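You operate a simulated robot arm through the tools that you are given. There is no shell and no other tool. Be economical: measure what you need, move in short steps, check, and stop when the job is done.

You are at the controls of a simulated two-armed robot. One attempt, no reset.

## Task
Brush the flour off the deck, then stand the green paper sack on it.
Fine: use the brown brush and leave it on the ledge of the scale; set the poise to 2 KG; the beam catch stays on. Set down upright: brown brush, what you pick out. What is to be rubbed or washed off counts as gone when no trace of it is left.

It is judged by the outcome, as a careful person would: the job done as asked, and still so three seconds after it is handed in. It fails if anything else is knocked over, pushed out of place, dropped, spilled or broken.

## Robot
Two 7-joint arms with two-finger parallel grippers on one trunk, on a base that drives. Base frame: it is fixed to the floor where the robot stands at the start and does not move with it; the origin is under the middle of the robot, x ahead of it, y to its left, z up. Lengths are in mm, angles in rad, forces in N, time in s.
The left shoulder is at the start at [70, 163, 864], the right one opposite. With the tool pointing down near the work surface each hand reaches from about 260 to 840 mm from the robot's upright axis, wherever it stands, measured 20 degrees to its own side. Places, roughly: beam catch [1700, -300, 900]; deck [1000, -700, 300]; deck of the scale [1100, -700, 300]; ledge of the scale [1800, -600, 600]; poise [1600, -700, 900]. Payload 3.43 kg a hand.
The tool frame of a hand sits at the grasp point between the pads (the TCP): z along the fingers, y along the line on which they close. The tips reach 34 mm beyond it. The gripper opens to 128 mm. The fingers are 24 mm wide and 12 mm thick; the gripper's body (48 by 130 mm) begins 96 mm behind the TCP.
Orientation is told as [roll, pitch, yaw] about the base's x, y, z axes, in that order, counted from this pose: with the fingers straight down and closing along the base's y, the tool's x points along the base's -x, its y along +y and its z along -z.

## Interface
- The arms move only by the tool move_arm. It takes "left_series", "right_series" or both (then of equal length, played together; a hand with none holds still); each is one flat list of numbers, 7 for each row, row after row: the turn, a rotation vector about the tool's x, y, z in rad, then the shift along the tool's x, y, z in mm, then the opening, from 0 (shut) to 1 (fully open). In form: [ax, ay, az, dx, dy, dz, grip, ax, ay, az, dx, dy, dz, grip, ...]. A call has 1 to 10 rows; each row is the pose to reach, as a shift and turn from the pose commanded when the call began, along the tool's axes at that moment. A row lasts 0.2 s, in which the tool goes at most 50 mm and 0.15 rad; a call with a longer step from one row to the next is refused whole, and so is a gripper value outside its range. A pose out of reach is approached as far as the arm can. The call stops where the force on the tool passes 40 N (or 10 N more than at its start, if that is more) or the arm is blocked; 0.2 s more then pass. The fingers move at their own pace (about 153 mm/s each) and stop on an object; they squeeze with about 29 N. The grip force told is the motor's: it shows also when the fingers shut on nothing. Time passes only in rows, and 0.2 s behind the last, so rows that repeat a pose let the fingers close. The reply holds the time, the measured pose of the TCP, the force on the tool along the base axes, the opening and the grip force, in the units named above and with some noise, with the torque about the TCP (base axes, N m) and any sound that the robot's microphone picked up.
- Cameras (640 x 400 px; columns grow to the right, rows downward): "scene" is now at [137.8, -15.3, 1121.4]; the picture's right is [-0.10, -1.00, -0.00], its down [-0.43, 0.04, -0.90] and it looks along [0.90, -0.09, -0.43] (base axes); focal length 214 px, centre (320, 200). "left" rides on the left gripper at [76, 11, -160] in its tool frame; the picture's right is [-0.15, 0.99, 0.00], its down [-0.88, -0.13, -0.46] and it looks along [-0.45, -0.07, 0.89] (tool axes); focal length 234 px, centre (320, 200). "right" rides on the right gripper at [76, -11, -160] in its tool frame; the picture's right is [0.15, 0.99, 0.00], its down [-0.88, 0.13, -0.46] and it looks along [-0.45, 0.07, 0.89] (tool axes); focal length 234 px, centre (320, 200). There is no depth. A picture from a camera that has moved, and an enlarged one, comes with that camera's place and axes in the base frame and with its lens. The place of the scene camera against the robot may be out by one fixed shift of up to 18 mm in any direction.
- camera(camera): a new picture of that camera. It takes no simulated time.
- slide_trunk(by): slides the trunk up (or, below 0, down) by that many mm; the arms and the scene camera ride with it, the base frame stays. It gives what a move gives, with no picture.
- roll_base(legs): drives the robot by 1 to 6 legs, each [ahead, left, turn to the left] in mm, mm and rad, along the robot's own axes; the way and the turn of a leg run together, so that a leg with both is an arc; at most 1500 mm and 3.142 rad a leg. The arms and the cameras ride along, it lands a little off, and it stops where it bumps. It gives what a move gives.
- head_to(pan, tilt): turns the head with the scene camera to pan (to the left, within 1.501 rad either way) and tilt (down, from -0.506 to 1.204), counted from straight ahead of the robot. It gives what a move gives.
- enlarge(camera, box): a new picture of the part [left, top, right, bottom] of that camera's present view, enlarged. It takes no simulated time.
- hand_in(): hands the job in; it is judged then, once.

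Work in short steps. Places have to be worked out from the pictures, the camera data and where the tool is seen: move nearer, look again, correct. Check each grasp and each placing, and mend what went wrong. You have 120 turns and 88 pictures in all, those below and enlarged ones among them. Open the grippers and draw the arms clear of the work before you hand the job in, unless the task says otherwise; then end with one line.

The tools are called after ">>>" as name(argument=value, ...) on one line, values as JSON. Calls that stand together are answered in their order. move_arm: Moves the arms, as the interface text tells. Its arguments: {"type":"object","properties":{"left_series":{"type":"array","items":{"type":"number"}},"right_series":{"type":"array","items":{"type":"number"}}},"required":[]} The other tools are called the same way: slide_trunk (by) slides the trunk up or down; roll_base (legs) drives the base; head_to (pan, tilt) turns the head that bears the scene camera; camera (camera) takes a picture; enlarge (camera, box) takes an enlarged picture of a part of a camera's view; hand_in () hands the job in.

At the start:

```text
time: 0.0
left_tool_pos: [603.1, -7.5, 1100.5]
left_ee_rot: [0.001, -0.001, 0.0]
left_ft_force: [-0.4, -1.2, 0.6]
left_moment: [0.0, -0.01, 0.0]
left_finger_gap: 128.1
left_grip_force: 0.0
right_tool_pos: [412.1, -437.2, 1087.0]
right_ee_rot: [-0.001, -0.001, -0.002]
right_ft_force: [-0.6, 0.6, 0.2]
right_moment: [0.03, -0.01, -0.01]
right_finger_gap: 128.2
right_grip_force: 0.0
trunk travel left (down, up): [-344.0, 596.0]
robot x, y, heading: [0.1, -0.4, -0.001]
head pan, tilt: [-0.098, 0.449]
```

scene: 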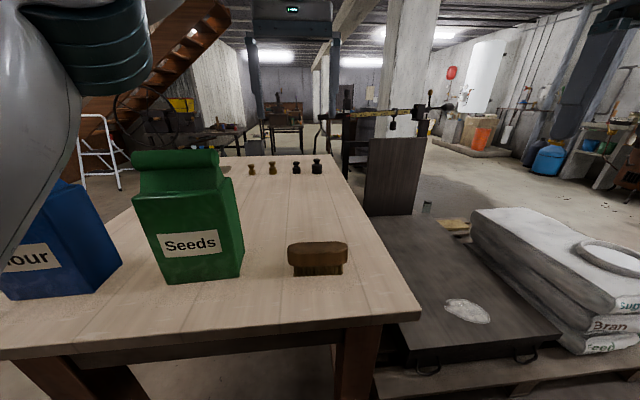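
right: 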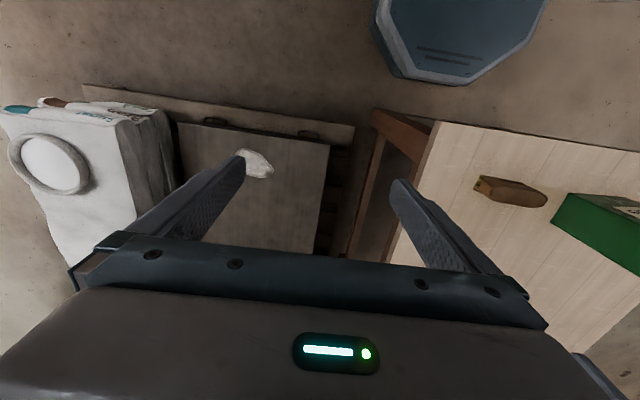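
left: 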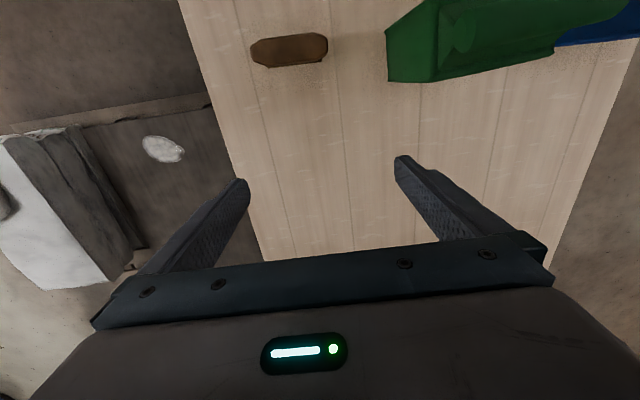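

I begin by enlarging the scale and the table things to see the layout.

>>> enlarge(camera="scene", box=[310, 80, 470, 220])

>>> enlarge(camera="scene", box=[340, 180, 640, 400])

```text
2.86 times, centred on (390, 150) of scene
camera zoom: at [137.8, -15.3, 1121.4], right [-0.1, -1.0, 0.0], down [-0.43, 0.04, -0.9], along [0.9, -0.09, -0.43], focal length 613 px, centre (120, 343)
```

zoom: 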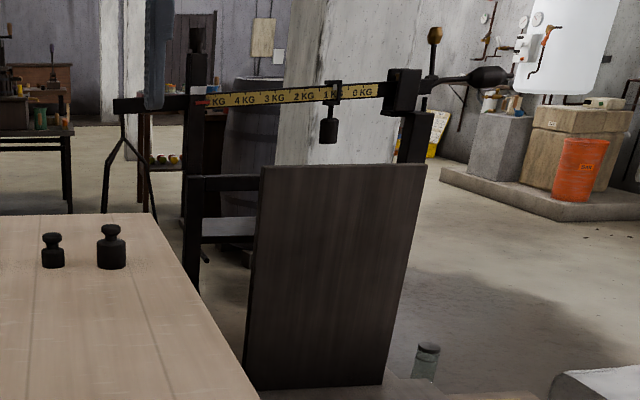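

```text
1.82 times, centred on (490, 290) of scene
camera zoom: at [137.8, -15.3, 1121.4], right [-0.1, -1.0, 0.0], down [-0.43, 0.04, -0.9], along [0.9, -0.09, -0.43], focal length 390 px, centre (11, 36)
```

zoom: 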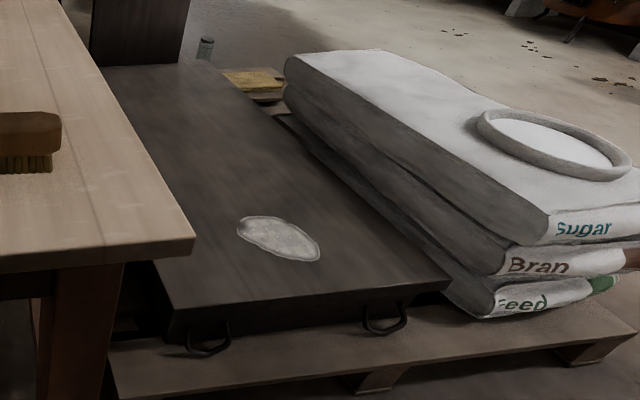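

The brush looks to be at about [477, -43, 820], lengthwise along y, on a table top near z 790. I draw the left hand up and away, and bring the right hand above the brush while turning it.

>>> move_arm(left_series=[0, 0, 0, 10, 20, -20, 1, 0, 0, 0, 20, 50, -40, 1, 0, 0, 0, 30, 80, -60, 1, 0, 0, 0, 40, 110, -80, 1, 0, 0, 0, 50, 140, -100, 1, 0, 0, 0, 60, 160, -120, 1, 0, 0, 0, 70, 180, -140, 1, 0, 0, 0, 80, 200, -160, 1, 0, 0, 0, 80, 210, -160, 1, 0, 0, 0, 80, 220, -160, 1], right_series=[0, 0, -0.14, 0, 20, 0, 1, 0, 0, -0.28, 0, 40, 0, 1, 0, 0, -0.42, 0, 60, 0, 1, 0, 0, -0.56, 0, 80, 0, 1, 0, 0, -0.7, -10, 115, 0, 1, 0, 0, -0.84, -20, 150, 0, 1, 0, 0, -0.98, -30, 190, 0, 1, 0, 0, -1.12, -40, 230, 0, 1, 0, 0, -1.26, -50, 270, 0, 1, 0, 0, -1.4, -60, 310, 0, 1])

>>> camera(camera="right")

>>> camera(camera="scene")

```text
time: 2.2
left_tool_pos: [501.9, 195.0, 1197.1]
left_ee_rot: [-0.002, -0.005, -0.001]
left_ft_force: [1.3, -0.8, -0.2]
left_moment: [-0.03, 0.0, -0.05]
left_finger_gap: 128.0
left_grip_force: 0.1
left hand out of reach, approached as far as the arm can: row 3, 4, 5, 6, 7, 8, 9, 10
right_tool_pos: [399.9, -156.0, 1029.1]
right_ee_rot: [-0.002, -0.01, 1.395]
right_ft_force: [-0.2, -0.2, 0.8]
right_moment: [0.0, -0.02, -0.02]
right_finger_gap: 127.9
right_grip_force: 0.0
right hand out of reach, approached as far as the arm can: row 6, 7, 8, 9, 10
trunk travel left (down, up): [-344.0, 596.0]
robot x, y, heading: [-4.3, 2.9, 0.001]
head pan, tilt: [-0.098, 0.449]
```

```text
82 pictures are left
camera right: at [396.8, -232.5, 1189.0], right [-1.0, 0.03, 0.0], down [0.03, 0.89, 0.46], along [0.02, 0.46, -0.89], focal length 234 px, centre (320, 200)
```

right: 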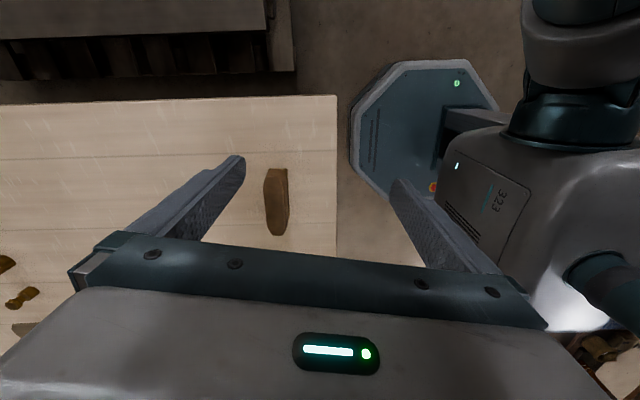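

```text
81 pictures are left
camera scene: at [137.8, -15.1, 1121.4], right [-0.1, -1.0, 0.0], down [-0.43, 0.04, -0.9], along [0.9, -0.09, -0.43], focal length 214 px, centre (320, 200)
```

scene: 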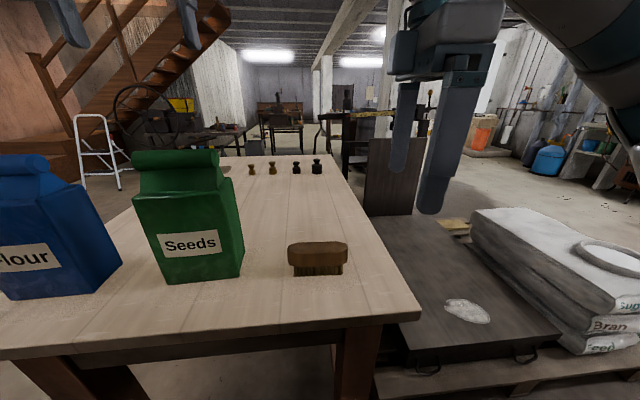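

The second view confirms the brush at about [481, -42], wood top near 840. I finish the turn and approach partly, then check where the hand really lands.

>>> move_arm(right_series=[0, 0, -0.06, -32, -8, 27, 1, 0, 0, -0.12, -64, -16, 54, 1, 0, 0, -0.176, -96, -24, 80, 1])

>>> enlarge(camera="scene", box=[240, 200, 400, 300])

```text
time: 3.0
left_tool_pos: [504.5, 194.4, 1195.5]
left_ee_rot: [-0.001, -0.003, 0.0]
left_ft_force: [-0.5, 0.3, 0.3]
left_moment: [0.01, 0.0, 0.01]
left_finger_gap: 127.9
left_grip_force: 0.0
right_tool_pos: [395.5, -135.0, 911.3]
right_ee_rot: [-0.001, -0.004, 1.566]
right_ft_force: [0.5, 0.4, -0.1]
right_moment: [-0.02, 0.02, 0.0]
right_finger_gap: 127.9
right_grip_force: 0.0
right hand out of reach, approached as far as the arm can: row 1, 2, 3
trunk travel left (down, up): [-344.0, 596.0]
robot x, y, heading: [0.0, -4.9, 0.0]
head pan, tilt: [-0.098, 0.449]
```

```text
4.00 times, centred on (320, 250) of scene
camera zoom: at [138.9, -15.5, 1121.3], right [-0.1, -1.0, 0.0], down [-0.43, 0.04, -0.9], along [0.9, -0.09, -0.44], focal length 858 px, centre (320, 0)
```

zoom: 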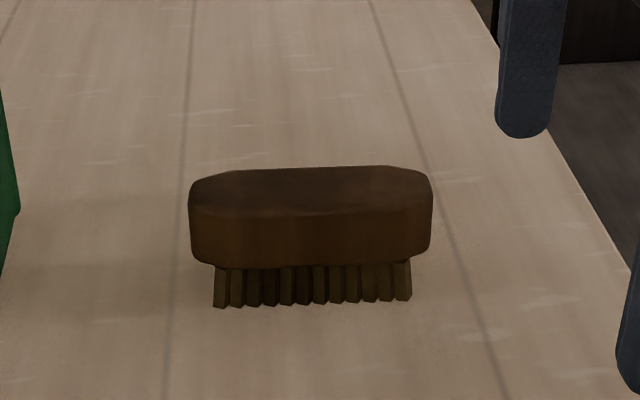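

The hand stalled short; yaw +90° seems awkward for this arm. I turn the hand back the other way to see how the reach recovers.

>>> move_arm(right_series=[0, 0, 0.14, 0, 0, 0, 1, 0, 0, 0.28, 0, 0, 0, 1, 0, 0, 0.42, 0, 0, 0, 1, 0, 0, 0.56, 0, 0, 0, 1, 0, 0, 0.7, 0, 0, 0, 1, 0, 0, 0.84, 0, 0, 0, 1, 0, 0, 0.98, 0, 0, 0, 1, 0, 0, 1.12, 0, 0, 0, 1, 0, 0, 1.26, 0, 0, 0, 1, 0, 0, 1.4, 0, 0, 0, 1])

```text
time: 5.2
left_tool_pos: [502.3, 193.7, 1197.5]
left_ee_rot: [-0.001, -0.006, 0.0]
left_ft_force: [-0.1, -0.1, -0.3]
left_moment: [0.02, -0.02, -0.02]
left_finger_gap: 128.3
left_grip_force: 0.0
right_tool_pos: [393.1, -134.7, 912.9]
right_ee_rot: [0.0, -0.001, 0.175]
right_ft_force: [0.1, 0.1, -0.6]
right_moment: [-0.01, -0.02, 0.02]
right_finger_gap: 128.1
right_grip_force: 0.2
trunk travel left (down, up): [-344.0, 596.0]
robot x, y, heading: [0.1, 2.3, 0.002]
head pan, tilt: [-0.098, 0.449]
```

Commanded poses clamp to what was reached. I go on turning to yaw -1.2 while moving over the brush.

>>> move_arm(right_series=[0, 0, 0.14, -10, 7, -10, 1, 0, 0, 0.28, -20, 14, -20, 1, 0, 0, 0.42, -30, 21, -28, 1, 0, 0, 0.56, -40, 30, -28, 1, 0, 0, 0.7, -50, 38, -28, 1, 0, 0, 0.84, -60, 46, -28, 1, 0, 0, 0.98, -70, 54, -28, 1, 0, 0, 1.12, -80, 62, -28, 1, 0, 0, 1.26, -90, 70, -28, 1, 0, 0, 1.4, -102, 76.5, -28, 1])

```text
time: 7.4
left_tool_pos: [504.9, 193.9, 1195.8]
left_ee_rot: [0.0, -0.006, 0.0]
left_ft_force: [1.2, 0.7, -0.5]
left_moment: [0.04, 0.05, -0.02]
left_finger_gap: 128.4
left_grip_force: 0.0
right_tool_pos: [467.7, -126.7, 901.1]
right_ee_rot: [0.001, 0.004, -1.23]
right_ft_force: [0.1, -0.7, 0.2]
right_moment: [-0.01, 0.02, 0.02]
right_finger_gap: 128.1
right_grip_force: 0.1
right hand out of reach, approached as far as the arm can: row 3, 4, 5, 6, 7, 8, 9, 10
trunk travel left (down, up): [-344.0, 596.0]
robot x, y, heading: [-0.6, -1.5, -0.006]
head pan, tilt: [-0.098, 0.449]
```

The limit is cross-body reach, so the robot should stand further left. I first draw the right hand back to its own side and finish the turn, then drive left 230 mm.

>>> move_arm(right_series=[0, 0, 0.06, -36, -13, -5, 1, 0, 0, 0.12, -72, -26, -10, 1, 0, 0, 0.18, -108, -39, -15, 1, 0, 0, 0.24, -144, -52, -20, 1, 0, 0, 0.3, -180, -65, -25, 1, 0, 0, 0.34, -217, -77, -30, 1])

>>> roll_base(legs=[[0, 230, 0]])

>>> camera(camera="right")

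```text
time: 8.8
left_tool_pos: [502.4, 192.8, 1195.6]
left_ee_rot: [0.001, -0.005, 0.001]
left_ft_force: [-0.3, -0.4, -0.4]
left_moment: [0.0, -0.02, 0.02]
left_finger_gap: 128.0
left_grip_force: 0.1
right_tool_pos: [468.1, -355.7, 932.5]
right_ee_rot: [0.001, 0.002, -1.564]
right_ft_force: [0.0, 0.4, -0.7]
right_moment: [0.05, -0.02, 0.02]
right_finger_gap: 128.2
right_grip_force: 0.1
trunk travel left (down, up): [-344.0, 596.0]
robot x, y, heading: [1.4, 1.2, 0.0]
head pan, tilt: [-0.098, 0.449]
```

```text
time: 10.5
left_tool_pos: [503.4, 426.1, 1197.4]
left_ee_rot: [-0.002, -0.005, 0.003]
left_ft_force: [0.0, 0.2, 0.7]
left_moment: [-0.04, 0.01, -0.01]
left_finger_gap: 128.0
left_grip_force: 0.2
right_tool_pos: [469.7, -124.2, 934.2]
right_ee_rot: [0.001, 0.0, -1.562]
right_ft_force: [0.4, 0.5, 0.8]
right_moment: [-0.01, -0.01, -0.03]
right_finger_gap: 127.9
right_grip_force: 0.1
trunk travel left (down, up): [-344.0, 596.0]
robot x, y, heading: [0.7, 230.7, 0.003]
head pan, tilt: [-0.098, 0.449]
```

```text
79 pictures are left
camera right: at [458.0, -48.7, 1094.8], right [0.99, 0.15, 0.0], down [0.14, -0.88, 0.46], along [0.07, -0.45, -0.89], focal length 234 px, centre (320, 200)
```

right: 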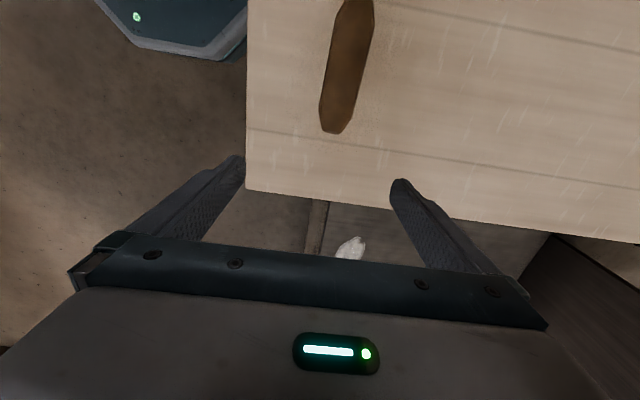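

The brush is centred near [480, -40], about 50 wide, 106 long, top about 50 above the table (z≈797). I move over it and descend with open fingers to TCP z≈850.

>>> move_arm(right_series=[0, 0, 0, 42, 5, 0, 1, 0, 0, 0, 84, 10, 0, 1, 0, 0, 0, 84, 10, 40, 1, 0, 0, 0, 84, 10, 70, 1, 0, 0, 0, 84, 10, 84, 1])

>>> camera(camera="right")

>>> camera(camera="scene")

```text
time: 11.7
left_tool_pos: [503.0, 424.5, 1196.7]
left_ee_rot: [-0.002, -0.006, 0.0]
left_ft_force: [-0.9, -0.1, -1.2]
left_moment: [0.0, 0.06, 0.03]
left_finger_gap: 127.8
left_grip_force: 0.0
right_tool_pos: [477.8, -41.4, 850.4]
right_ee_rot: [0.0, 0.002, -1.562]
right_ft_force: [-0.3, -0.3, 0.8]
right_moment: [0.0, 0.02, 0.01]
right_finger_gap: 128.2
right_grip_force: 0.1
trunk travel left (down, up): [-344.0, 596.0]
robot x, y, heading: [2.4, 232.3, 0.002]
head pan, tilt: [-0.098, 0.449]
```

```text
78 pictures are left
camera right: at [467.5, 34.1, 1011.2], right [0.99, 0.15, 0.0], down [0.14, -0.88, 0.45], along [0.07, -0.45, -0.89], focal length 234 px, centre (320, 200)
```

right: 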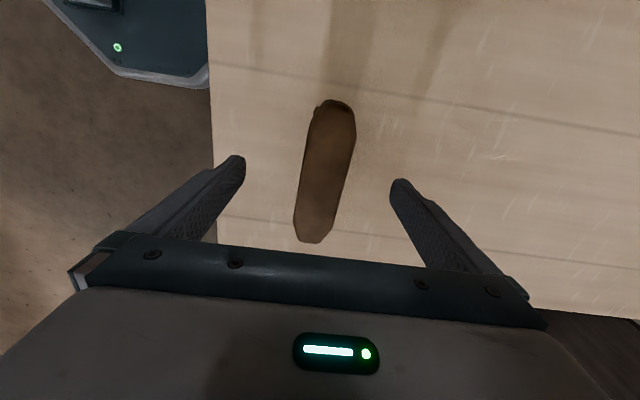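

```text
77 pictures are left
camera scene: at [137.8, 214.2, 1121.4], right [-0.1, -1.0, 0.0], down [-0.43, 0.04, -0.9], along [0.9, -0.09, -0.43], focal length 214 px, centre (320, 200)
```

scene: 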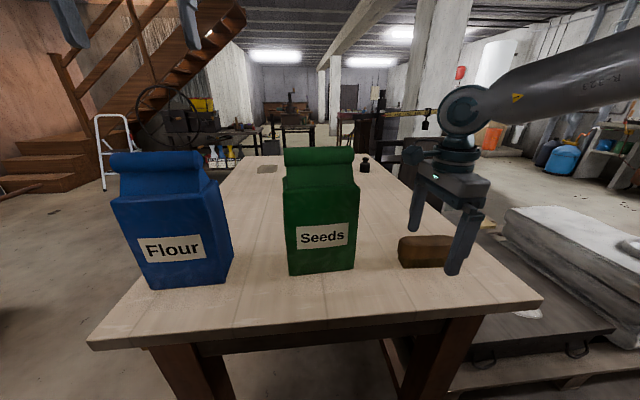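

Fingers straddle the brush well. I lower 4 mm more and close.

>>> move_arm(right_series=[0, 0, 0, 5, 3, 4, 1, 0, 0, 0, 5, 3, 4, 0.5, 0, 0, 0, 5, 3, 4, 0.2, 0, 0, 0, 5, 3, 4, 0, 0, 0, 0, 5, 3, 4, 0, 0, 0, 0, 5, 3, 4, 0])

>>> enlarge(camera="scene", box=[360, 140, 520, 300])

```text
time: 13.1
left_tool_pos: [502.1, 424.0, 1195.9]
left_ee_rot: [-0.001, -0.004, 0.002]
left_ft_force: [0.7, -0.9, -0.9]
left_moment: [0.01, 0.03, -0.01]
left_finger_gap: 127.9
left_grip_force: 0.1
right_tool_pos: [481.7, -36.2, 846.0]
right_ee_rot: [0.001, -0.001, -1.562]
right_ft_force: [-0.6, 0.7, 0.1]
right_moment: [-0.03, 0.06, -0.02]
right_finger_gap: 35.8
right_grip_force: 29.1
trunk travel left (down, up): [-344.0, 596.0]
robot x, y, heading: [-1.6, 232.8, 0.0]
head pan, tilt: [-0.098, 0.449]
```

```text
2.50 times, centred on (440, 220) of scene
camera zoom: at [137.6, 214.5, 1121.4], right [-0.1, -1.0, 0.0], down [-0.43, 0.04, -0.9], along [0.9, -0.09, -0.43], focal length 536 px, centre (20, 150)
```

zoom: 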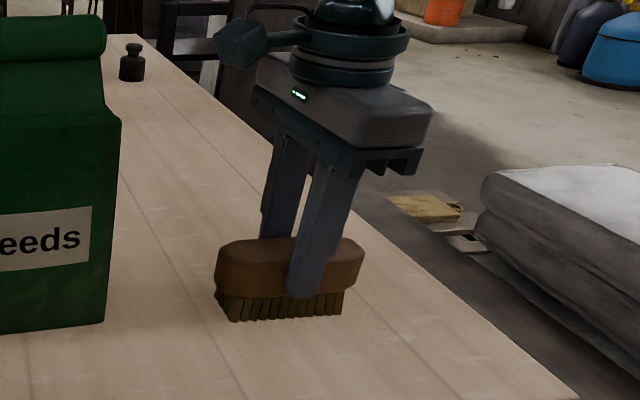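

The brush is gripped (gap 35.8, force 29). I lift it, and drive right to stand before the deck.

>>> move_arm(right_series=[0, 0, 0, 0, 0, -30, 0, 0, 0, 0, 0, 0, -60, 0, 0, 0, 0, -30, 0, -85, 0, 0, 0, 0, -60, 0, -85, 0])

>>> roll_base(legs=[[-30, 0, 0], [0, -790, 0]])

>>> head_to(pan=-0.2, tilt=0.6)

>>> camera(camera="scene")

```text
time: 14.1
left_tool_pos: [502.5, 424.0, 1197.8]
left_ee_rot: [0.0, -0.006, 0.003]
left_ft_force: [-0.2, 0.4, -0.1]
left_moment: [0.01, 0.0, -0.06]
left_finger_gap: 128.0
left_grip_force: 0.1
right_tool_pos: [480.3, -97.2, 931.4]
right_ee_rot: [-0.001, 0.003, -1.562]
right_ft_force: [-0.4, -0.3, -1.6]
right_moment: [0.02, 0.02, -0.01]
right_finger_gap: 35.4
right_grip_force: 29.1
trunk travel left (down, up): [-344.0, 596.0]
robot x, y, heading: [-0.5, 231.7, 0.002]
head pan, tilt: [-0.098, 0.449]
```

```text
time: 18.8
left_tool_pos: [474.4, -365.8, 1197.7]
left_ee_rot: [-0.002, -0.005, 0.003]
left_ft_force: [0.4, -0.2, 0.7]
left_moment: [0.05, -0.03, 0.01]
left_finger_gap: 128.0
left_grip_force: 0.1
right_tool_pos: [453.0, -886.9, 932.0]
right_ee_rot: [0.0, 0.003, -1.559]
right_ft_force: [-0.4, 0.5, -2.3]
right_moment: [0.02, 0.0, 0.03]
right_finger_gap: 35.4
right_grip_force: 28.9
trunk travel left (down, up): [-344.0, 596.0]
robot x, y, heading: [-27.8, -558.9, 0.004]
head pan, tilt: [-0.098, 0.449]
```

```text
time: 19.5
left_tool_pos: [474.7, -364.1, 1196.3]
left_ee_rot: [-0.002, -0.005, 0.005]
left_ft_force: [-0.5, -1.0, -0.6]
left_moment: [0.01, -0.01, -0.02]
left_finger_gap: 128.0
left_grip_force: 0.1
right_tool_pos: [453.7, -886.7, 932.4]
right_ee_rot: [0.0, 0.002, -1.561]
right_ft_force: [0.1, 1.0, -2.3]
right_moment: [0.02, 0.02, -0.01]
right_finger_gap: 35.7
right_grip_force: 29.0
trunk travel left (down, up): [-344.0, 596.0]
robot x, y, heading: [-26.0, -566.5, 0.006]
head pan, tilt: [-0.201, 0.6]
```

```text
75 pictures are left
camera scene: at [105.6, -584.1, 1107.7], right [-0.2, -0.98, 0.0], down [-0.55, 0.11, -0.83], along [0.81, -0.16, -0.56], focal length 214 px, centre (320, 200)
```

scene: 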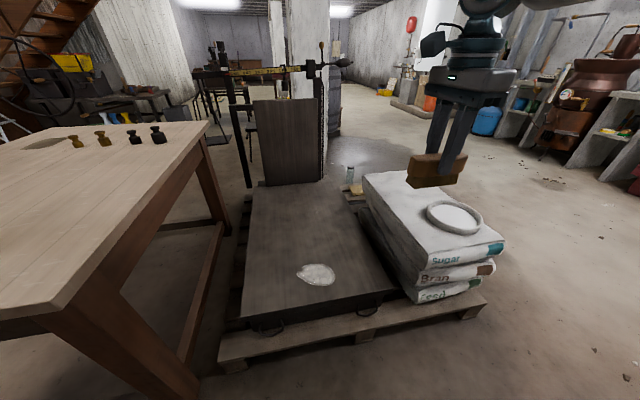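

The flour triangulates to about [676, -683, 333]; deck top z≈333. I drive 60 mm ahead and lower the trunk.

>>> roll_base(legs=[[60, 0, 0]])

>>> slide_trunk(by=-335)

>>> camera(camera="scene")

>>> camera(camera="right")

```text
time: 20.5
left_tool_pos: [535.4, -364.1, 1195.4]
left_ee_rot: [-0.002, -0.004, 0.005]
left_ft_force: [1.1, 0.3, -0.8]
left_moment: [0.0, 0.07, -0.02]
left_finger_gap: 128.1
left_grip_force: 0.0
right_tool_pos: [514.1, -885.5, 930.3]
right_ee_rot: [-0.003, 0.001, -1.557]
right_ft_force: [1.3, 0.5, -1.4]
right_moment: [-0.01, 0.06, 0.01]
right_finger_gap: 35.5
right_grip_force: 29.0
trunk travel left (down, up): [-344.0, 596.0]
robot x, y, heading: [32.3, -562.7, 0.002]
head pan, tilt: [-0.201, 0.6]
```

```text
time: 23.8
left_tool_pos: [533.4, -364.9, 862.0]
left_ee_rot: [-0.002, -0.004, 0.006]
left_ft_force: [-0.2, -0.7, -0.4]
left_moment: [0.04, 0.03, 0.05]
left_finger_gap: 128.3
left_grip_force: 0.0
right_tool_pos: [512.9, -885.3, 596.2]
right_ee_rot: [-0.002, 0.0, -1.559]
right_ft_force: [-0.6, 0.0, -1.1]
right_moment: [0.02, -0.02, -0.02]
right_finger_gap: 35.1
right_grip_force: 29.4
trunk travel left (down, up): [-9.0, 931.0]
robot x, y, heading: [33.6, -562.3, 0.003]
head pan, tilt: [-0.201, 0.6]
```

```text
74 pictures are left
camera scene: at [164.3, -583.9, 772.7], right [-0.2, -0.98, 0.0], down [-0.55, 0.11, -0.82], along [0.81, -0.16, -0.57], focal length 214 px, centre (320, 200)
```

scene: 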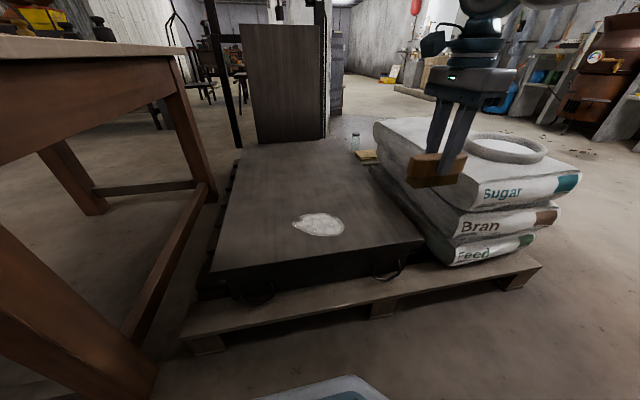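

```text
73 pictures are left
camera right: at [500.5, -809.8, 757.0], right [0.99, 0.16, 0.0], down [0.14, -0.88, 0.46], along [0.07, -0.45, -0.89], focal length 234 px, centre (320, 200)
```

right: 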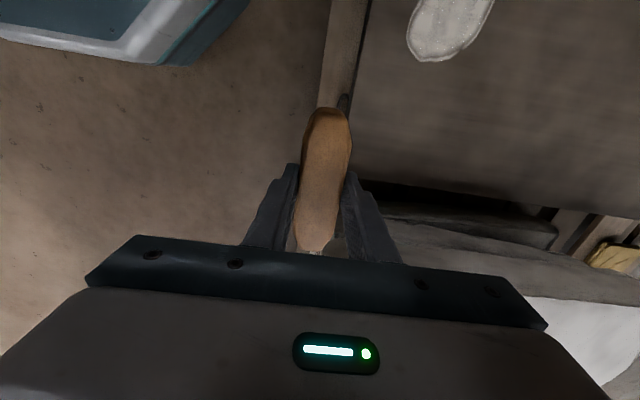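

The hand needs to go over the flour, at about [700, -700]. I move there and down to TCP z≈410 before feeling for the deck.

>>> move_arm(right_series=[0, 0, 0, 25, 25, 10, 0, 0, 0, 0, 50, 50, 30, 0, 0, 0, 0, 75, 75, 50, 0, 0, 0, 0, 100, 100, 75, 0, 0, 0, 0, 125, 125, 100, 0, 0, 0, 0, 150, 150, 130, 0, 0, 0, 0, 170, 170, 160, 0, 0, 0, 0, 185, 187, 185, 0])

>>> camera(camera="right")

>>> camera(camera="scene")

```text
time: 25.6
left_tool_pos: [533.9, -362.9, 860.3]
left_ee_rot: [-0.002, -0.004, 0.005]
left_ft_force: [-0.1, 0.0, 0.6]
left_moment: [-0.01, -0.01, 0.01]
left_finger_gap: 127.9
left_grip_force: 0.0
right_tool_pos: [661.5, -742.6, 418.4]
right_ee_rot: [-0.001, 0.002, -1.561]
right_ft_force: [-0.5, 0.7, -1.6]
right_moment: [0.05, -0.02, -0.02]
right_finger_gap: 35.5
right_grip_force: 28.7
right hand out of reach, approached as far as the arm can: row 6, 7, 8
trunk travel left (down, up): [-9.0, 931.0]
robot x, y, heading: [28.3, -557.6, 0.006]
head pan, tilt: [-0.201, 0.6]
```

```text
72 pictures are left
camera right: at [649.5, -667.5, 579.9], right [0.99, 0.16, 0.0], down [0.14, -0.88, 0.45], along [0.07, -0.45, -0.89], focal length 234 px, centre (320, 200)
```

right: 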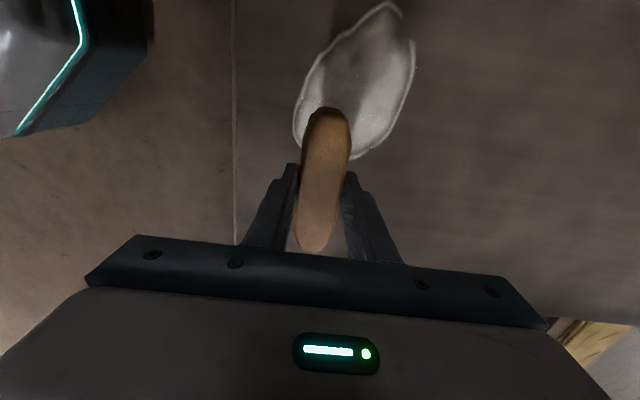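

```text
71 pictures are left
camera scene: at [164.2, -583.9, 772.7], right [-0.2, -0.98, 0.0], down [-0.55, 0.11, -0.82], along [0.81, -0.16, -0.57], focal length 214 px, centre (320, 200)
```

scene: 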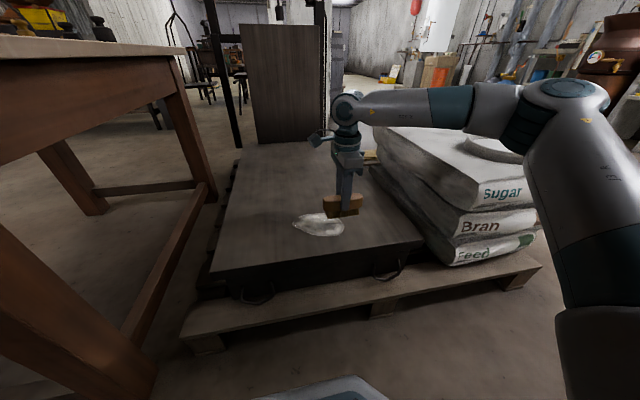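

The hand stopped a bit short of the middle (cross-body limit), so the base should shift left/forward. I look at the left arm and table clearance first.

>>> head_to(pan=0.9, tilt=0.1)

>>> camera(camera="scene")

```text
time: 26.9
left_tool_pos: [533.5, -363.9, 861.4]
left_ee_rot: [-0.003, -0.005, 0.004]
left_ft_force: [-0.1, -0.4, -0.8]
left_moment: [-0.01, 0.01, 0.01]
left_finger_gap: 127.8
left_grip_force: 0.0
right_tool_pos: [661.5, -742.7, 418.9]
right_ee_rot: [-0.002, 0.003, -1.558]
right_ft_force: [0.4, -0.2, -2.4]
right_moment: [0.0, 0.01, -0.02]
right_finger_gap: 35.5
right_grip_force: 29.3
trunk travel left (down, up): [-9.0, 931.0]
robot x, y, heading: [29.9, -560.9, 0.005]
head pan, tilt: [0.901, 0.099]
```

```text
70 pictures are left
camera scene: at [134.7, -494.3, 818.8], right [0.79, -0.62, 0.0], down [-0.06, -0.08, -0.99], along [0.62, 0.78, -0.1], focal length 214 px, centre (320, 200)
```

scene: 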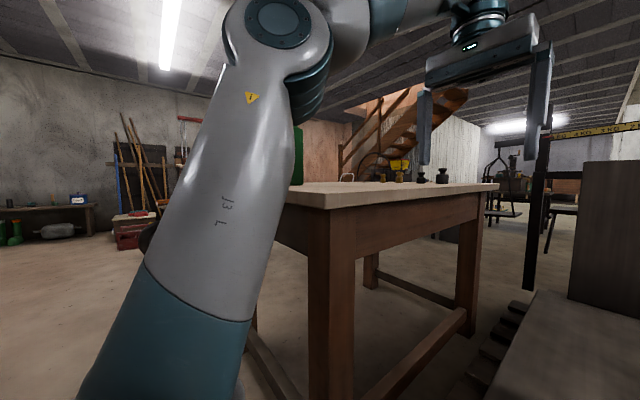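

The left arm is clear of the table front by about 80 mm in x, so a sideways move left is safe. I raise the trunk 60 mm and drive 160 mm left.

>>> slide_trunk(by=60)

>>> roll_base(legs=[[0, 160, 0]])

>>> camera(camera="right")

>>> camera(camera="scene")

```text
time: 27.9
left_tool_pos: [534.7, -364.2, 920.4]
left_ee_rot: [-0.001, -0.003, 0.006]
left_ft_force: [0.1, 0.2, 0.1]
left_moment: [-0.01, -0.01, -0.01]
left_finger_gap: 128.0
left_grip_force: 0.0
right_tool_pos: [661.9, -742.9, 478.6]
right_ee_rot: [0.001, 0.002, -1.562]
right_ft_force: [0.4, 0.3, -1.8]
right_moment: [0.0, 0.0, 0.05]
right_finger_gap: 35.1
right_grip_force: 29.3
trunk travel left (down, up): [-69.0, 871.0]
robot x, y, heading: [32.9, -559.6, 0.004]
head pan, tilt: [0.901, 0.099]
```

```text
time: 29.3
left_tool_pos: [533.2, -203.0, 920.9]
left_ee_rot: [-0.003, -0.004, 0.004]
left_ft_force: [0.1, 0.2, 0.5]
left_moment: [-0.01, 0.0, 0.02]
left_finger_gap: 128.1
left_grip_force: 0.0
right_tool_pos: [660.0, -581.8, 479.5]
right_ee_rot: [0.0, 0.003, -1.561]
right_ft_force: [0.2, 0.2, -1.6]
right_moment: [0.0, -0.01, -0.02]
right_finger_gap: 35.4
right_grip_force: 29.2
trunk travel left (down, up): [-69.0, 871.0]
robot x, y, heading: [29.2, -397.8, 0.006]
head pan, tilt: [0.901, 0.099]
```

```text
69 pictures are left
camera right: at [648.9, -506.3, 640.1], right [0.99, 0.16, 0.0], down [0.14, -0.88, 0.45], along [0.07, -0.45, -0.89], focal length 234 px, centre (320, 200)
```

right: 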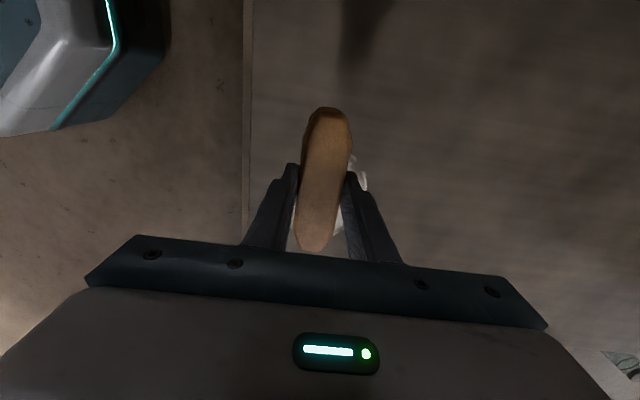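

```text
68 pictures are left
camera scene: at [134.2, -332.5, 878.8], right [0.79, -0.62, 0.0], down [-0.06, -0.08, -0.99], along [0.62, 0.78, -0.1], focal length 214 px, centre (320, 200)
```

scene: 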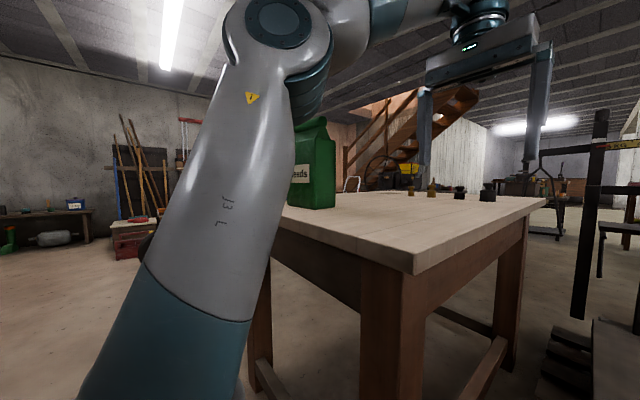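

Flour spans roughly x 625–745, y -760 to -596. I go to the far end of the right lane, [755, -715], and low above the deck.

>>> move_arm(right_series=[0, 0, 0, -35, 24, 0, 0, 0, 0, 0, -70, 48, 10, 0, 0, 0, 0, -100, 72, 30, 0, 0, 0, 0, -134, 95, 60, 0, 0, 0, 0, -134, 95, 90, 0, 0, 0, 0, -134, 95, 105, 0])

>>> head_to(pan=-0.4, tilt=0.6)

>>> camera(camera="scene")

```text
refused: row 4 steps farther than a row can; nothing moved
```

```text
time: 30.8
left_tool_pos: [534.5, -204.4, 922.0]
left_ee_rot: [0.0, -0.003, 0.003]
left_ft_force: [-0.4, 0.3, 0.2]
left_moment: [0.02, 0.0, -0.01]
left_finger_gap: 127.9
left_grip_force: 0.1
right_tool_pos: [660.4, -582.7, 479.7]
right_ee_rot: [0.0, 0.002, -1.561]
right_ft_force: [-0.6, -0.4, -2.6]
right_moment: [0.02, 0.0, -0.02]
right_finger_gap: 35.7
right_grip_force: 28.9
trunk travel left (down, up): [-69.0, 871.0]
robot x, y, heading: [29.5, -400.3, 0.002]
head pan, tilt: [-0.4, 0.6]
```

```text
67 pictures are left
camera scene: at [158.7, -439.1, 832.7], right [-0.39, -0.92, 0.0], down [-0.52, 0.22, -0.83], along [0.76, -0.32, -0.57], focal length 214 px, centre (320, 200)
```

scene: 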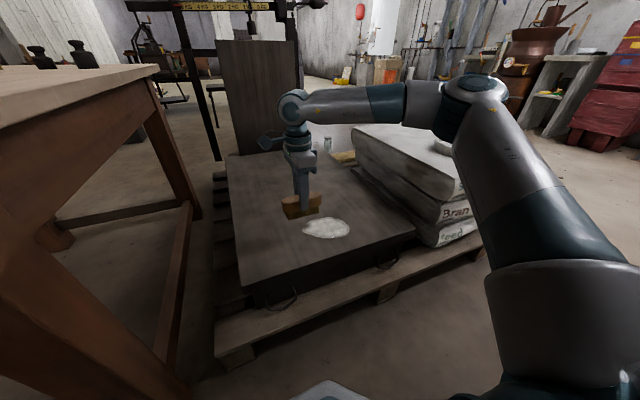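

Step too long; I retry with smaller steps.

>>> move_arm(right_series=[0, 0, 0, -34, 24, 0, 0, 0, 0, 0, -68, 48, 10, 0, 0, 0, 0, -100, 72, 25, 0, 0, 0, 0, -134, 95, 40, 0, 0, 0, 0, -134, 95, 70, 0, 0, 0, 0, -134, 95, 90, 0])

>>> camera(camera="scene")

```text
time: 32.2
left_tool_pos: [532.6, -201.9, 920.5]
left_ee_rot: [-0.002, -0.004, 0.004]
left_ft_force: [-0.2, -0.4, 0.5]
left_moment: [0.01, 0.0, 0.0]
left_finger_gap: 128.0
left_grip_force: 0.2
right_tool_pos: [749.3, -718.5, 390.6]
right_ee_rot: [0.002, 0.002, -1.56]
right_ft_force: [0.6, 0.1, -2.0]
right_moment: [0.01, -0.02, 0.0]
right_finger_gap: 35.5
right_grip_force: 29.2
right hand out of reach, approached as far as the arm can: row 6
trunk travel left (down, up): [-69.0, 871.0]
robot x, y, heading: [34.2, -403.1, -0.002]
head pan, tilt: [-0.4, 0.6]
```

```text
66 pictures are left
camera scene: at [158.8, -439.2, 832.7], right [-0.39, -0.92, 0.0], down [-0.52, 0.22, -0.82], along [0.76, -0.32, -0.57], focal length 214 px, centre (320, 200)
```

scene: 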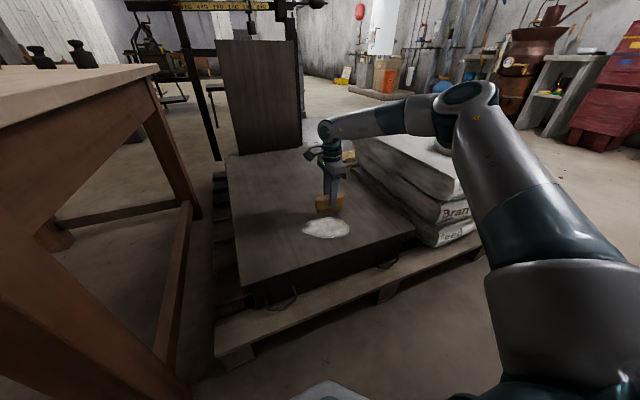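

Reach downward is limited here; I raise the hand 35 mm and lower the trunk 60 mm, which leaves it at about the same height plus arm travel.

>>> move_arm(right_series=[0, 0, 0, 0, 0, -35, 0])

>>> slide_trunk(by=-55)

>>> move_arm(right_series=[0, 0, 0, 0, 0, 6, 0, 0, 0, 0, 0, 0, 12, 0])

>>> enlarge(camera="scene", box=[270, 130, 390, 250])

```text
time: 32.6
left_tool_pos: [532.9, -201.7, 920.8]
left_ee_rot: [-0.002, -0.003, 0.004]
left_ft_force: [0.3, -0.1, -0.5]
left_moment: [0.05, 0.01, -0.02]
left_finger_gap: 128.0
left_grip_force: 0.0
right_tool_pos: [751.4, -718.9, 425.8]
right_ee_rot: [0.0, 0.002, -1.561]
right_ft_force: [-0.2, -0.5, -1.8]
right_moment: [0.0, -0.01, 0.02]
right_finger_gap: 35.6
right_grip_force: 29.7
trunk travel left (down, up): [-69.0, 871.0]
robot x, y, heading: [29.9, -397.6, 0.003]
head pan, tilt: [-0.4, 0.6]
```

```text
time: 33.6
left_tool_pos: [533.5, -203.0, 866.2]
left_ee_rot: [-0.002, -0.004, 0.004]
left_ft_force: [-0.1, 0.4, 0.8]
left_moment: [0.05, -0.01, -0.01]
left_finger_gap: 128.2
left_grip_force: 0.1
right_tool_pos: [750.0, -718.1, 370.5]
right_ee_rot: [-0.001, 0.001, -1.56]
right_ft_force: [0.1, 0.7, -0.8]
right_moment: [0.0, -0.01, 0.02]
right_finger_gap: 35.6
right_grip_force: 28.9
trunk travel left (down, up): [-14.0, 926.0]
robot x, y, heading: [31.5, -395.0, 0.001]
head pan, tilt: [-0.4, 0.6]
```

```text
time: 34.2
left_tool_pos: [531.6, -203.3, 866.9]
left_ee_rot: [-0.004, -0.007, 0.003]
left_ft_force: [-0.2, -0.2, 0.1]
left_moment: [0.02, 0.01, -0.03]
left_finger_gap: 127.9
left_grip_force: 0.0
right_tool_pos: [748.8, -718.8, 363.7]
right_ee_rot: [0.005, 0.002, -1.56]
right_ft_force: [-0.1, -2.2, 22.8]
right_moment: [-0.07, 0.31, 0.02]
right_finger_gap: 35.7
right_grip_force: 28.9
trunk travel left (down, up): [-14.0, 926.0]
robot x, y, heading: [28.4, -402.3, 0.0]
head pan, tilt: [-0.4, 0.6]
```

```text
3.33 times, centred on (330, 190) of scene
camera zoom: at [157.1, -438.7, 778.5], right [-0.39, -0.92, 0.0], down [-0.52, 0.22, -0.83], along [0.76, -0.32, -0.56], focal length 715 px, centre (287, 233)
```

zoom: 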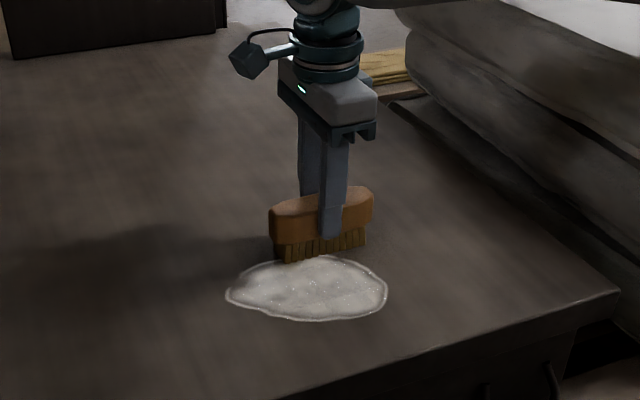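

Bristles are in contact with the deck (22.8 N) at TCP z≈364. I ease slightly and sweep toward the robot and back over the right lane.

>>> move_arm(right_series=[0, 0, 0, 0, 0, -3, 0, 0, 0, 0, 0, -25, -3, 0, 0, 0, 0, 0, -50, -3, 0, 0, 0, 0, 0, -75, -3, 0, 0, 0, 0, 0, -100, -3, 0, 0, 0, 0, 0, -125, -3, 0, 0, 0, 0, 0, -150, -3, 0])

>>> enlarge(camera="scene", box=[270, 130, 430, 290])

```text
time: 35.8
left_tool_pos: [533.0, -202.2, 866.7]
left_ee_rot: [-0.001, -0.006, 0.002]
left_ft_force: [-0.3, -0.2, 0.0]
left_moment: [0.0, -0.01, 0.0]
left_finger_gap: 128.2
left_grip_force: 0.0
right_tool_pos: [599.0, -720.5, 362.9]
right_ee_rot: [0.002, 0.002, -1.56]
right_ft_force: [1.8, -1.4, 10.1]
right_moment: [0.31, -0.04, 0.04]
right_finger_gap: 35.5
right_grip_force: 28.6
trunk travel left (down, up): [-14.0, 926.0]
robot x, y, heading: [33.2, -399.5, 0.001]
head pan, tilt: [-0.4, 0.6]
```

```text
2.50 times, centred on (350, 210) of scene
camera zoom: at [158.1, -438.9, 777.8], right [-0.39, -0.92, 0.0], down [-0.52, 0.22, -0.83], along [0.76, -0.32, -0.56], focal length 536 px, centre (245, 175)
```

zoom: 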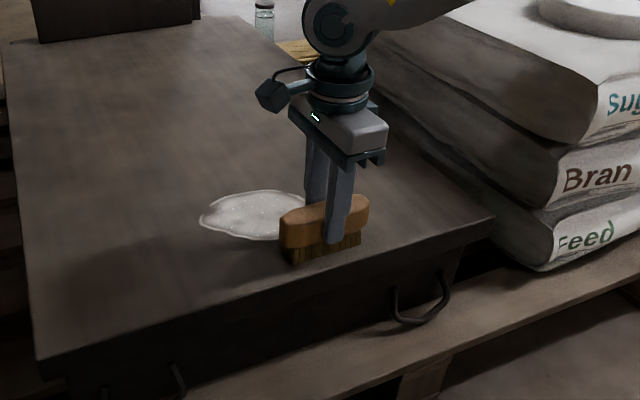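

The swept part is disappearing. I shift 80 mm to the left lane and sweep outward over the rest.

>>> move_arm(right_series=[0, 0, 0, 40, 0, 0, 0, 0, 0, 0, 80, 0, 0, 0, 0, 0, 0, 80, 25, 0, 0, 0, 0, 0, 80, 50, 0, 0, 0, 0, 0, 80, 75, 0, 0, 0, 0, 0, 80, 100, 0, 0, 0, 0, 0, 80, 125, 0, 0, 0, 0, 0, 80, 150, 0, 0, 0, 0, 0, 80, 165, 0, 0])

>>> enlarge(camera="scene", box=[270, 130, 430, 290])

```text
time: 37.8
left_tool_pos: [532.6, -202.3, 865.4]
left_ee_rot: [-0.003, -0.003, 0.003]
left_ft_force: [-0.4, 0.5, 0.1]
left_moment: [0.02, -0.03, 0.01]
left_finger_gap: 127.9
left_grip_force: 0.1
right_tool_pos: [724.8, -659.6, 368.0]
right_ee_rot: [0.001, 0.001, -1.558]
right_ft_force: [-0.1, 0.3, -1.1]
right_moment: [0.0, 0.03, 0.03]
right_finger_gap: 35.7
right_grip_force: 28.5
right hand out of reach, approached as far as the arm can: row 7, 8, 9
trunk travel left (down, up): [-14.0, 926.0]
robot x, y, heading: [34.9, -399.4, 0.005]
head pan, tilt: [-0.4, 0.6]
```

```text
2.50 times, centred on (350, 210) of scene
camera zoom: at [158.8, -439.2, 777.6], right [-0.39, -0.92, 0.0], down [-0.52, 0.22, -0.82], along [0.76, -0.32, -0.57], focal length 536 px, centre (245, 175)
```

zoom: 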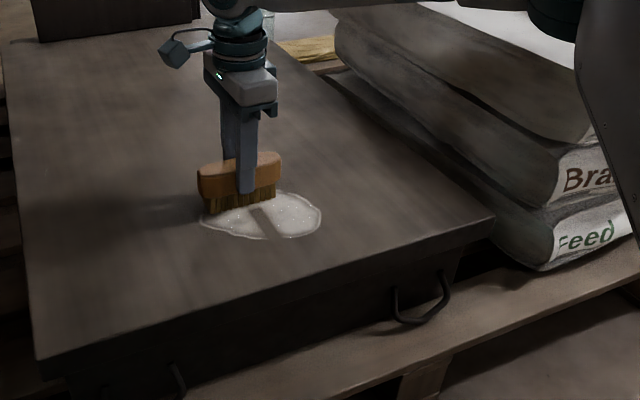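

Only a narrow strip was cleaned, so contact was partial, and the reach ran out. I lift, move the base 90 mm left for reach, and look closely at the flour.

>>> move_arm(right_series=[0, 0, 0, 0, 0, -40, 0])

>>> roll_base(legs=[[0, 90, 0]])

>>> camera(camera="right")

>>> enlarge(camera="scene", box=[290, 150, 410, 270])

```text
time: 38.2
left_tool_pos: [533.0, -202.9, 866.2]
left_ee_rot: [-0.002, -0.004, 0.002]
left_ft_force: [-0.4, 0.1, -0.3]
left_moment: [-0.01, 0.01, 0.01]
left_finger_gap: 128.1
left_grip_force: 0.0
right_tool_pos: [723.9, -659.2, 409.9]
right_ee_rot: [-0.001, 0.001, -1.56]
right_ft_force: [0.2, 0.5, -2.2]
right_moment: [0.01, 0.02, -0.01]
right_finger_gap: 35.7
right_grip_force: 29.5
trunk travel left (down, up): [-14.0, 926.0]
robot x, y, heading: [32.1, -403.4, 0.002]
head pan, tilt: [-0.4, 0.6]
```

```text
time: 39.3
left_tool_pos: [533.0, -112.0, 866.2]
left_ee_rot: [-0.002, -0.002, 0.004]
left_ft_force: [-0.1, -0.1, -0.6]
left_moment: [-0.03, -0.01, 0.0]
left_finger_gap: 128.1
left_grip_force: 0.2
right_tool_pos: [725.0, -568.1, 408.9]
right_ee_rot: [0.001, 0.002, -1.561]
right_ft_force: [0.3, 0.7, -1.6]
right_moment: [-0.01, -0.02, 0.01]
right_finger_gap: 35.4
right_grip_force: 28.8
trunk travel left (down, up): [-14.0, 926.0]
robot x, y, heading: [32.7, -311.3, 0.01]
head pan, tilt: [-0.4, 0.6]
```

```text
62 pictures are left
camera right: at [712.6, -492.8, 570.1], right [0.99, 0.16, 0.0], down [0.14, -0.88, 0.45], along [0.07, -0.45, -0.89], focal length 234 px, centre (320, 200)
```

right: 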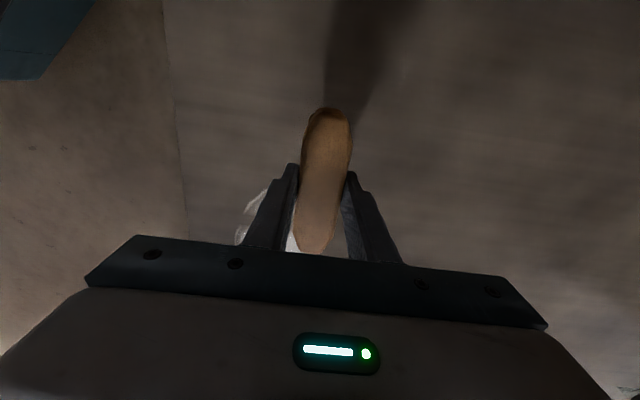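

```text
3.33 times, centred on (350, 210) of scene
camera zoom: at [158.4, -349.4, 777.7], right [-0.39, -0.92, 0.0], down [-0.52, 0.22, -0.82], along [0.76, -0.32, -0.57], focal length 715 px, centre (220, 167)
```

zoom: 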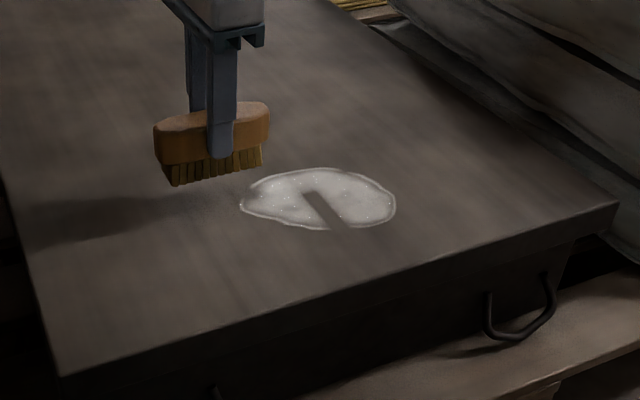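

I try again with firmer pressure (about 20 N), on a lane at y≈-640, sweeping toward the robot.

>>> move_arm(right_series=[0, 0, 0, -37, 10, 0, 0, 0, 0, 0, -74, 25, 20, 0, 0, 0, 0, -74, 25, 40, 0, 0, 0, 0, -74, 25, 51, 0])

>>> move_arm(right_series=[0, 0, 0, 0, -25, 0, 0, 0, 0, 0, 0, -50, 0, 0, 0, 0, 0, 0, -75, 0, 0, 0, 0, 0, 0, -100, 0, 0, 0, 0, 0, 0, -125, 0, 0, 0, 0, 0, 0, -155, 0, 0])

>>> enlarge(camera="scene", box=[290, 150, 410, 270])

```text
time: 40.3
left_tool_pos: [531.5, -113.2, 867.1]
left_ee_rot: [-0.004, -0.005, 0.005]
left_ft_force: [-0.5, -0.1, -0.8]
left_moment: [-0.02, -0.02, 0.01]
left_finger_gap: 127.9
left_grip_force: 0.0
right_tool_pos: [750.2, -641.5, 362.6]
right_ee_rot: [0.005, 0.002, -1.56]
right_ft_force: [-2.3, -2.7, 15.1]
right_moment: [0.11, 0.38, 0.06]
right_finger_gap: 35.5
right_grip_force: 28.6
trunk travel left (down, up): [-14.0, 926.0]
robot x, y, heading: [31.2, -307.0, 0.003]
head pan, tilt: [-0.4, 0.6]
```

```text
time: 41.7
left_tool_pos: [531.7, -112.3, 866.5]
left_ee_rot: [-0.004, -0.006, 0.005]
left_ft_force: [0.6, -0.2, 0.7]
left_moment: [0.01, 0.01, 0.02]
left_finger_gap: 127.9
left_grip_force: 0.1
right_tool_pos: [594.7, -643.7, 360.3]
right_ee_rot: [0.002, 0.0, -1.561]
right_ft_force: [7.4, -2.3, 21.8]
right_moment: [0.25, -0.16, 0.0]
right_finger_gap: 35.7
right_grip_force: 28.6
trunk travel left (down, up): [-14.0, 926.0]
robot x, y, heading: [28.9, -309.6, 0.005]
head pan, tilt: [-0.4, 0.6]
```

```text
3.33 times, centred on (350, 210) of scene
camera zoom: at [157.4, -348.9, 778.0], right [-0.39, -0.92, 0.0], down [-0.52, 0.22, -0.83], along [0.76, -0.32, -0.56], focal length 715 px, centre (220, 167)
```

zoom: 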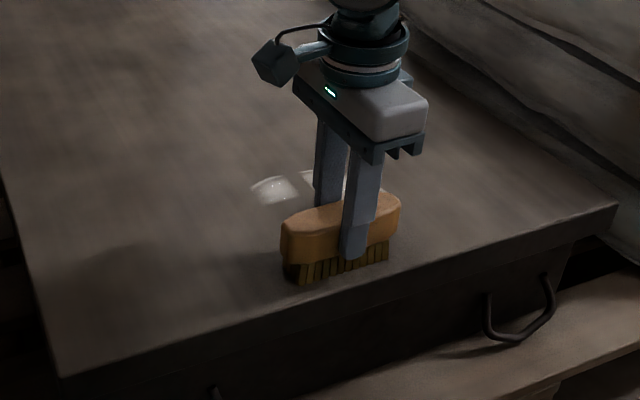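

More was cleared under firmer pressure. I keep that pressure, shift 30 mm left and sweep outward.

>>> move_arm(right_series=[0, 0, 0, 15, 0, 0, 0, 0, 0, 0, 35, 0, 0, 0, 0, 0, 0, 35, 25, 0, 0, 0, 0, 0, 35, 50, 0, 0, 0, 0, 0, 35, 75, 0, 0, 0, 0, 0, 35, 100, 0, 0, 0, 0, 0, 35, 125, 0, 0, 0, 0, 0, 35, 150, 0, 0, 0, 0, 0, 35, 170, 0, 0])

>>> enlarge(camera="scene", box=[290, 150, 410, 270])

```text
time: 43.7
left_tool_pos: [532.6, -112.6, 865.5]
left_ee_rot: [-0.002, -0.004, 0.006]
left_ft_force: [0.6, -0.5, 0.5]
left_moment: [-0.03, -0.01, 0.02]
left_finger_gap: 127.8
left_grip_force: 0.0
right_tool_pos: [750.1, -615.5, 360.0]
right_ee_rot: [-0.002, 0.0, -1.558]
right_ft_force: [0.2, -0.1, -1.5]
right_moment: [-0.03, 0.01, 0.0]
right_finger_gap: 35.4
right_grip_force: 29.4
right hand out of reach, approached as far as the arm can: row 9
trunk travel left (down, up): [-14.0, 926.0]
robot x, y, heading: [32.5, -307.6, 0.007]
head pan, tilt: [-0.4, 0.6]
```

```text
3.33 times, centred on (350, 210) of scene
camera zoom: at [158.6, -349.5, 777.3], right [-0.39, -0.92, 0.0], down [-0.52, 0.22, -0.82], along [0.76, -0.32, -0.57], focal length 715 px, centre (220, 167)
```

zoom: 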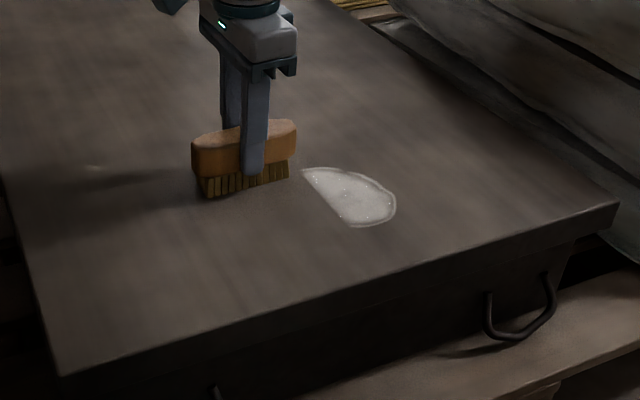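

The left half is clean. I shift to y≈-710 for the right half, pressing a bit lower since the brush seated higher in the grip.

>>> move_arm(right_series=[0, 0, 0, -30, 0, -8, 0, 0, 0, 0, -65, 0, -8, 0, 0, 0, 0, -95, 0, -8, 0, 0, 0, 0, -95, 0, 0, 0, 0, 0, 0, -95, 0, 4, 0, 0, 0, 0, -95, 0, 8, 0])

```text
time: 45.1
left_tool_pos: [531.6, -112.8, 867.6]
left_ee_rot: [-0.004, -0.007, 0.003]
left_ft_force: [0.0, -0.8, 0.5]
left_moment: [0.03, 0.0, 0.0]
left_finger_gap: 128.2
left_grip_force: 0.0
right_tool_pos: [750.6, -707.6, 357.2]
right_ee_rot: [0.006, 0.003, -1.56]
right_ft_force: [-6.8, -1.9, 23.0]
right_moment: [0.03, 0.49, 0.06]
right_finger_gap: 35.7
right_grip_force: 29.3
trunk travel left (down, up): [-14.0, 926.0]
robot x, y, heading: [29.5, -307.9, 0.006]
head pan, tilt: [-0.4, 0.6]
```

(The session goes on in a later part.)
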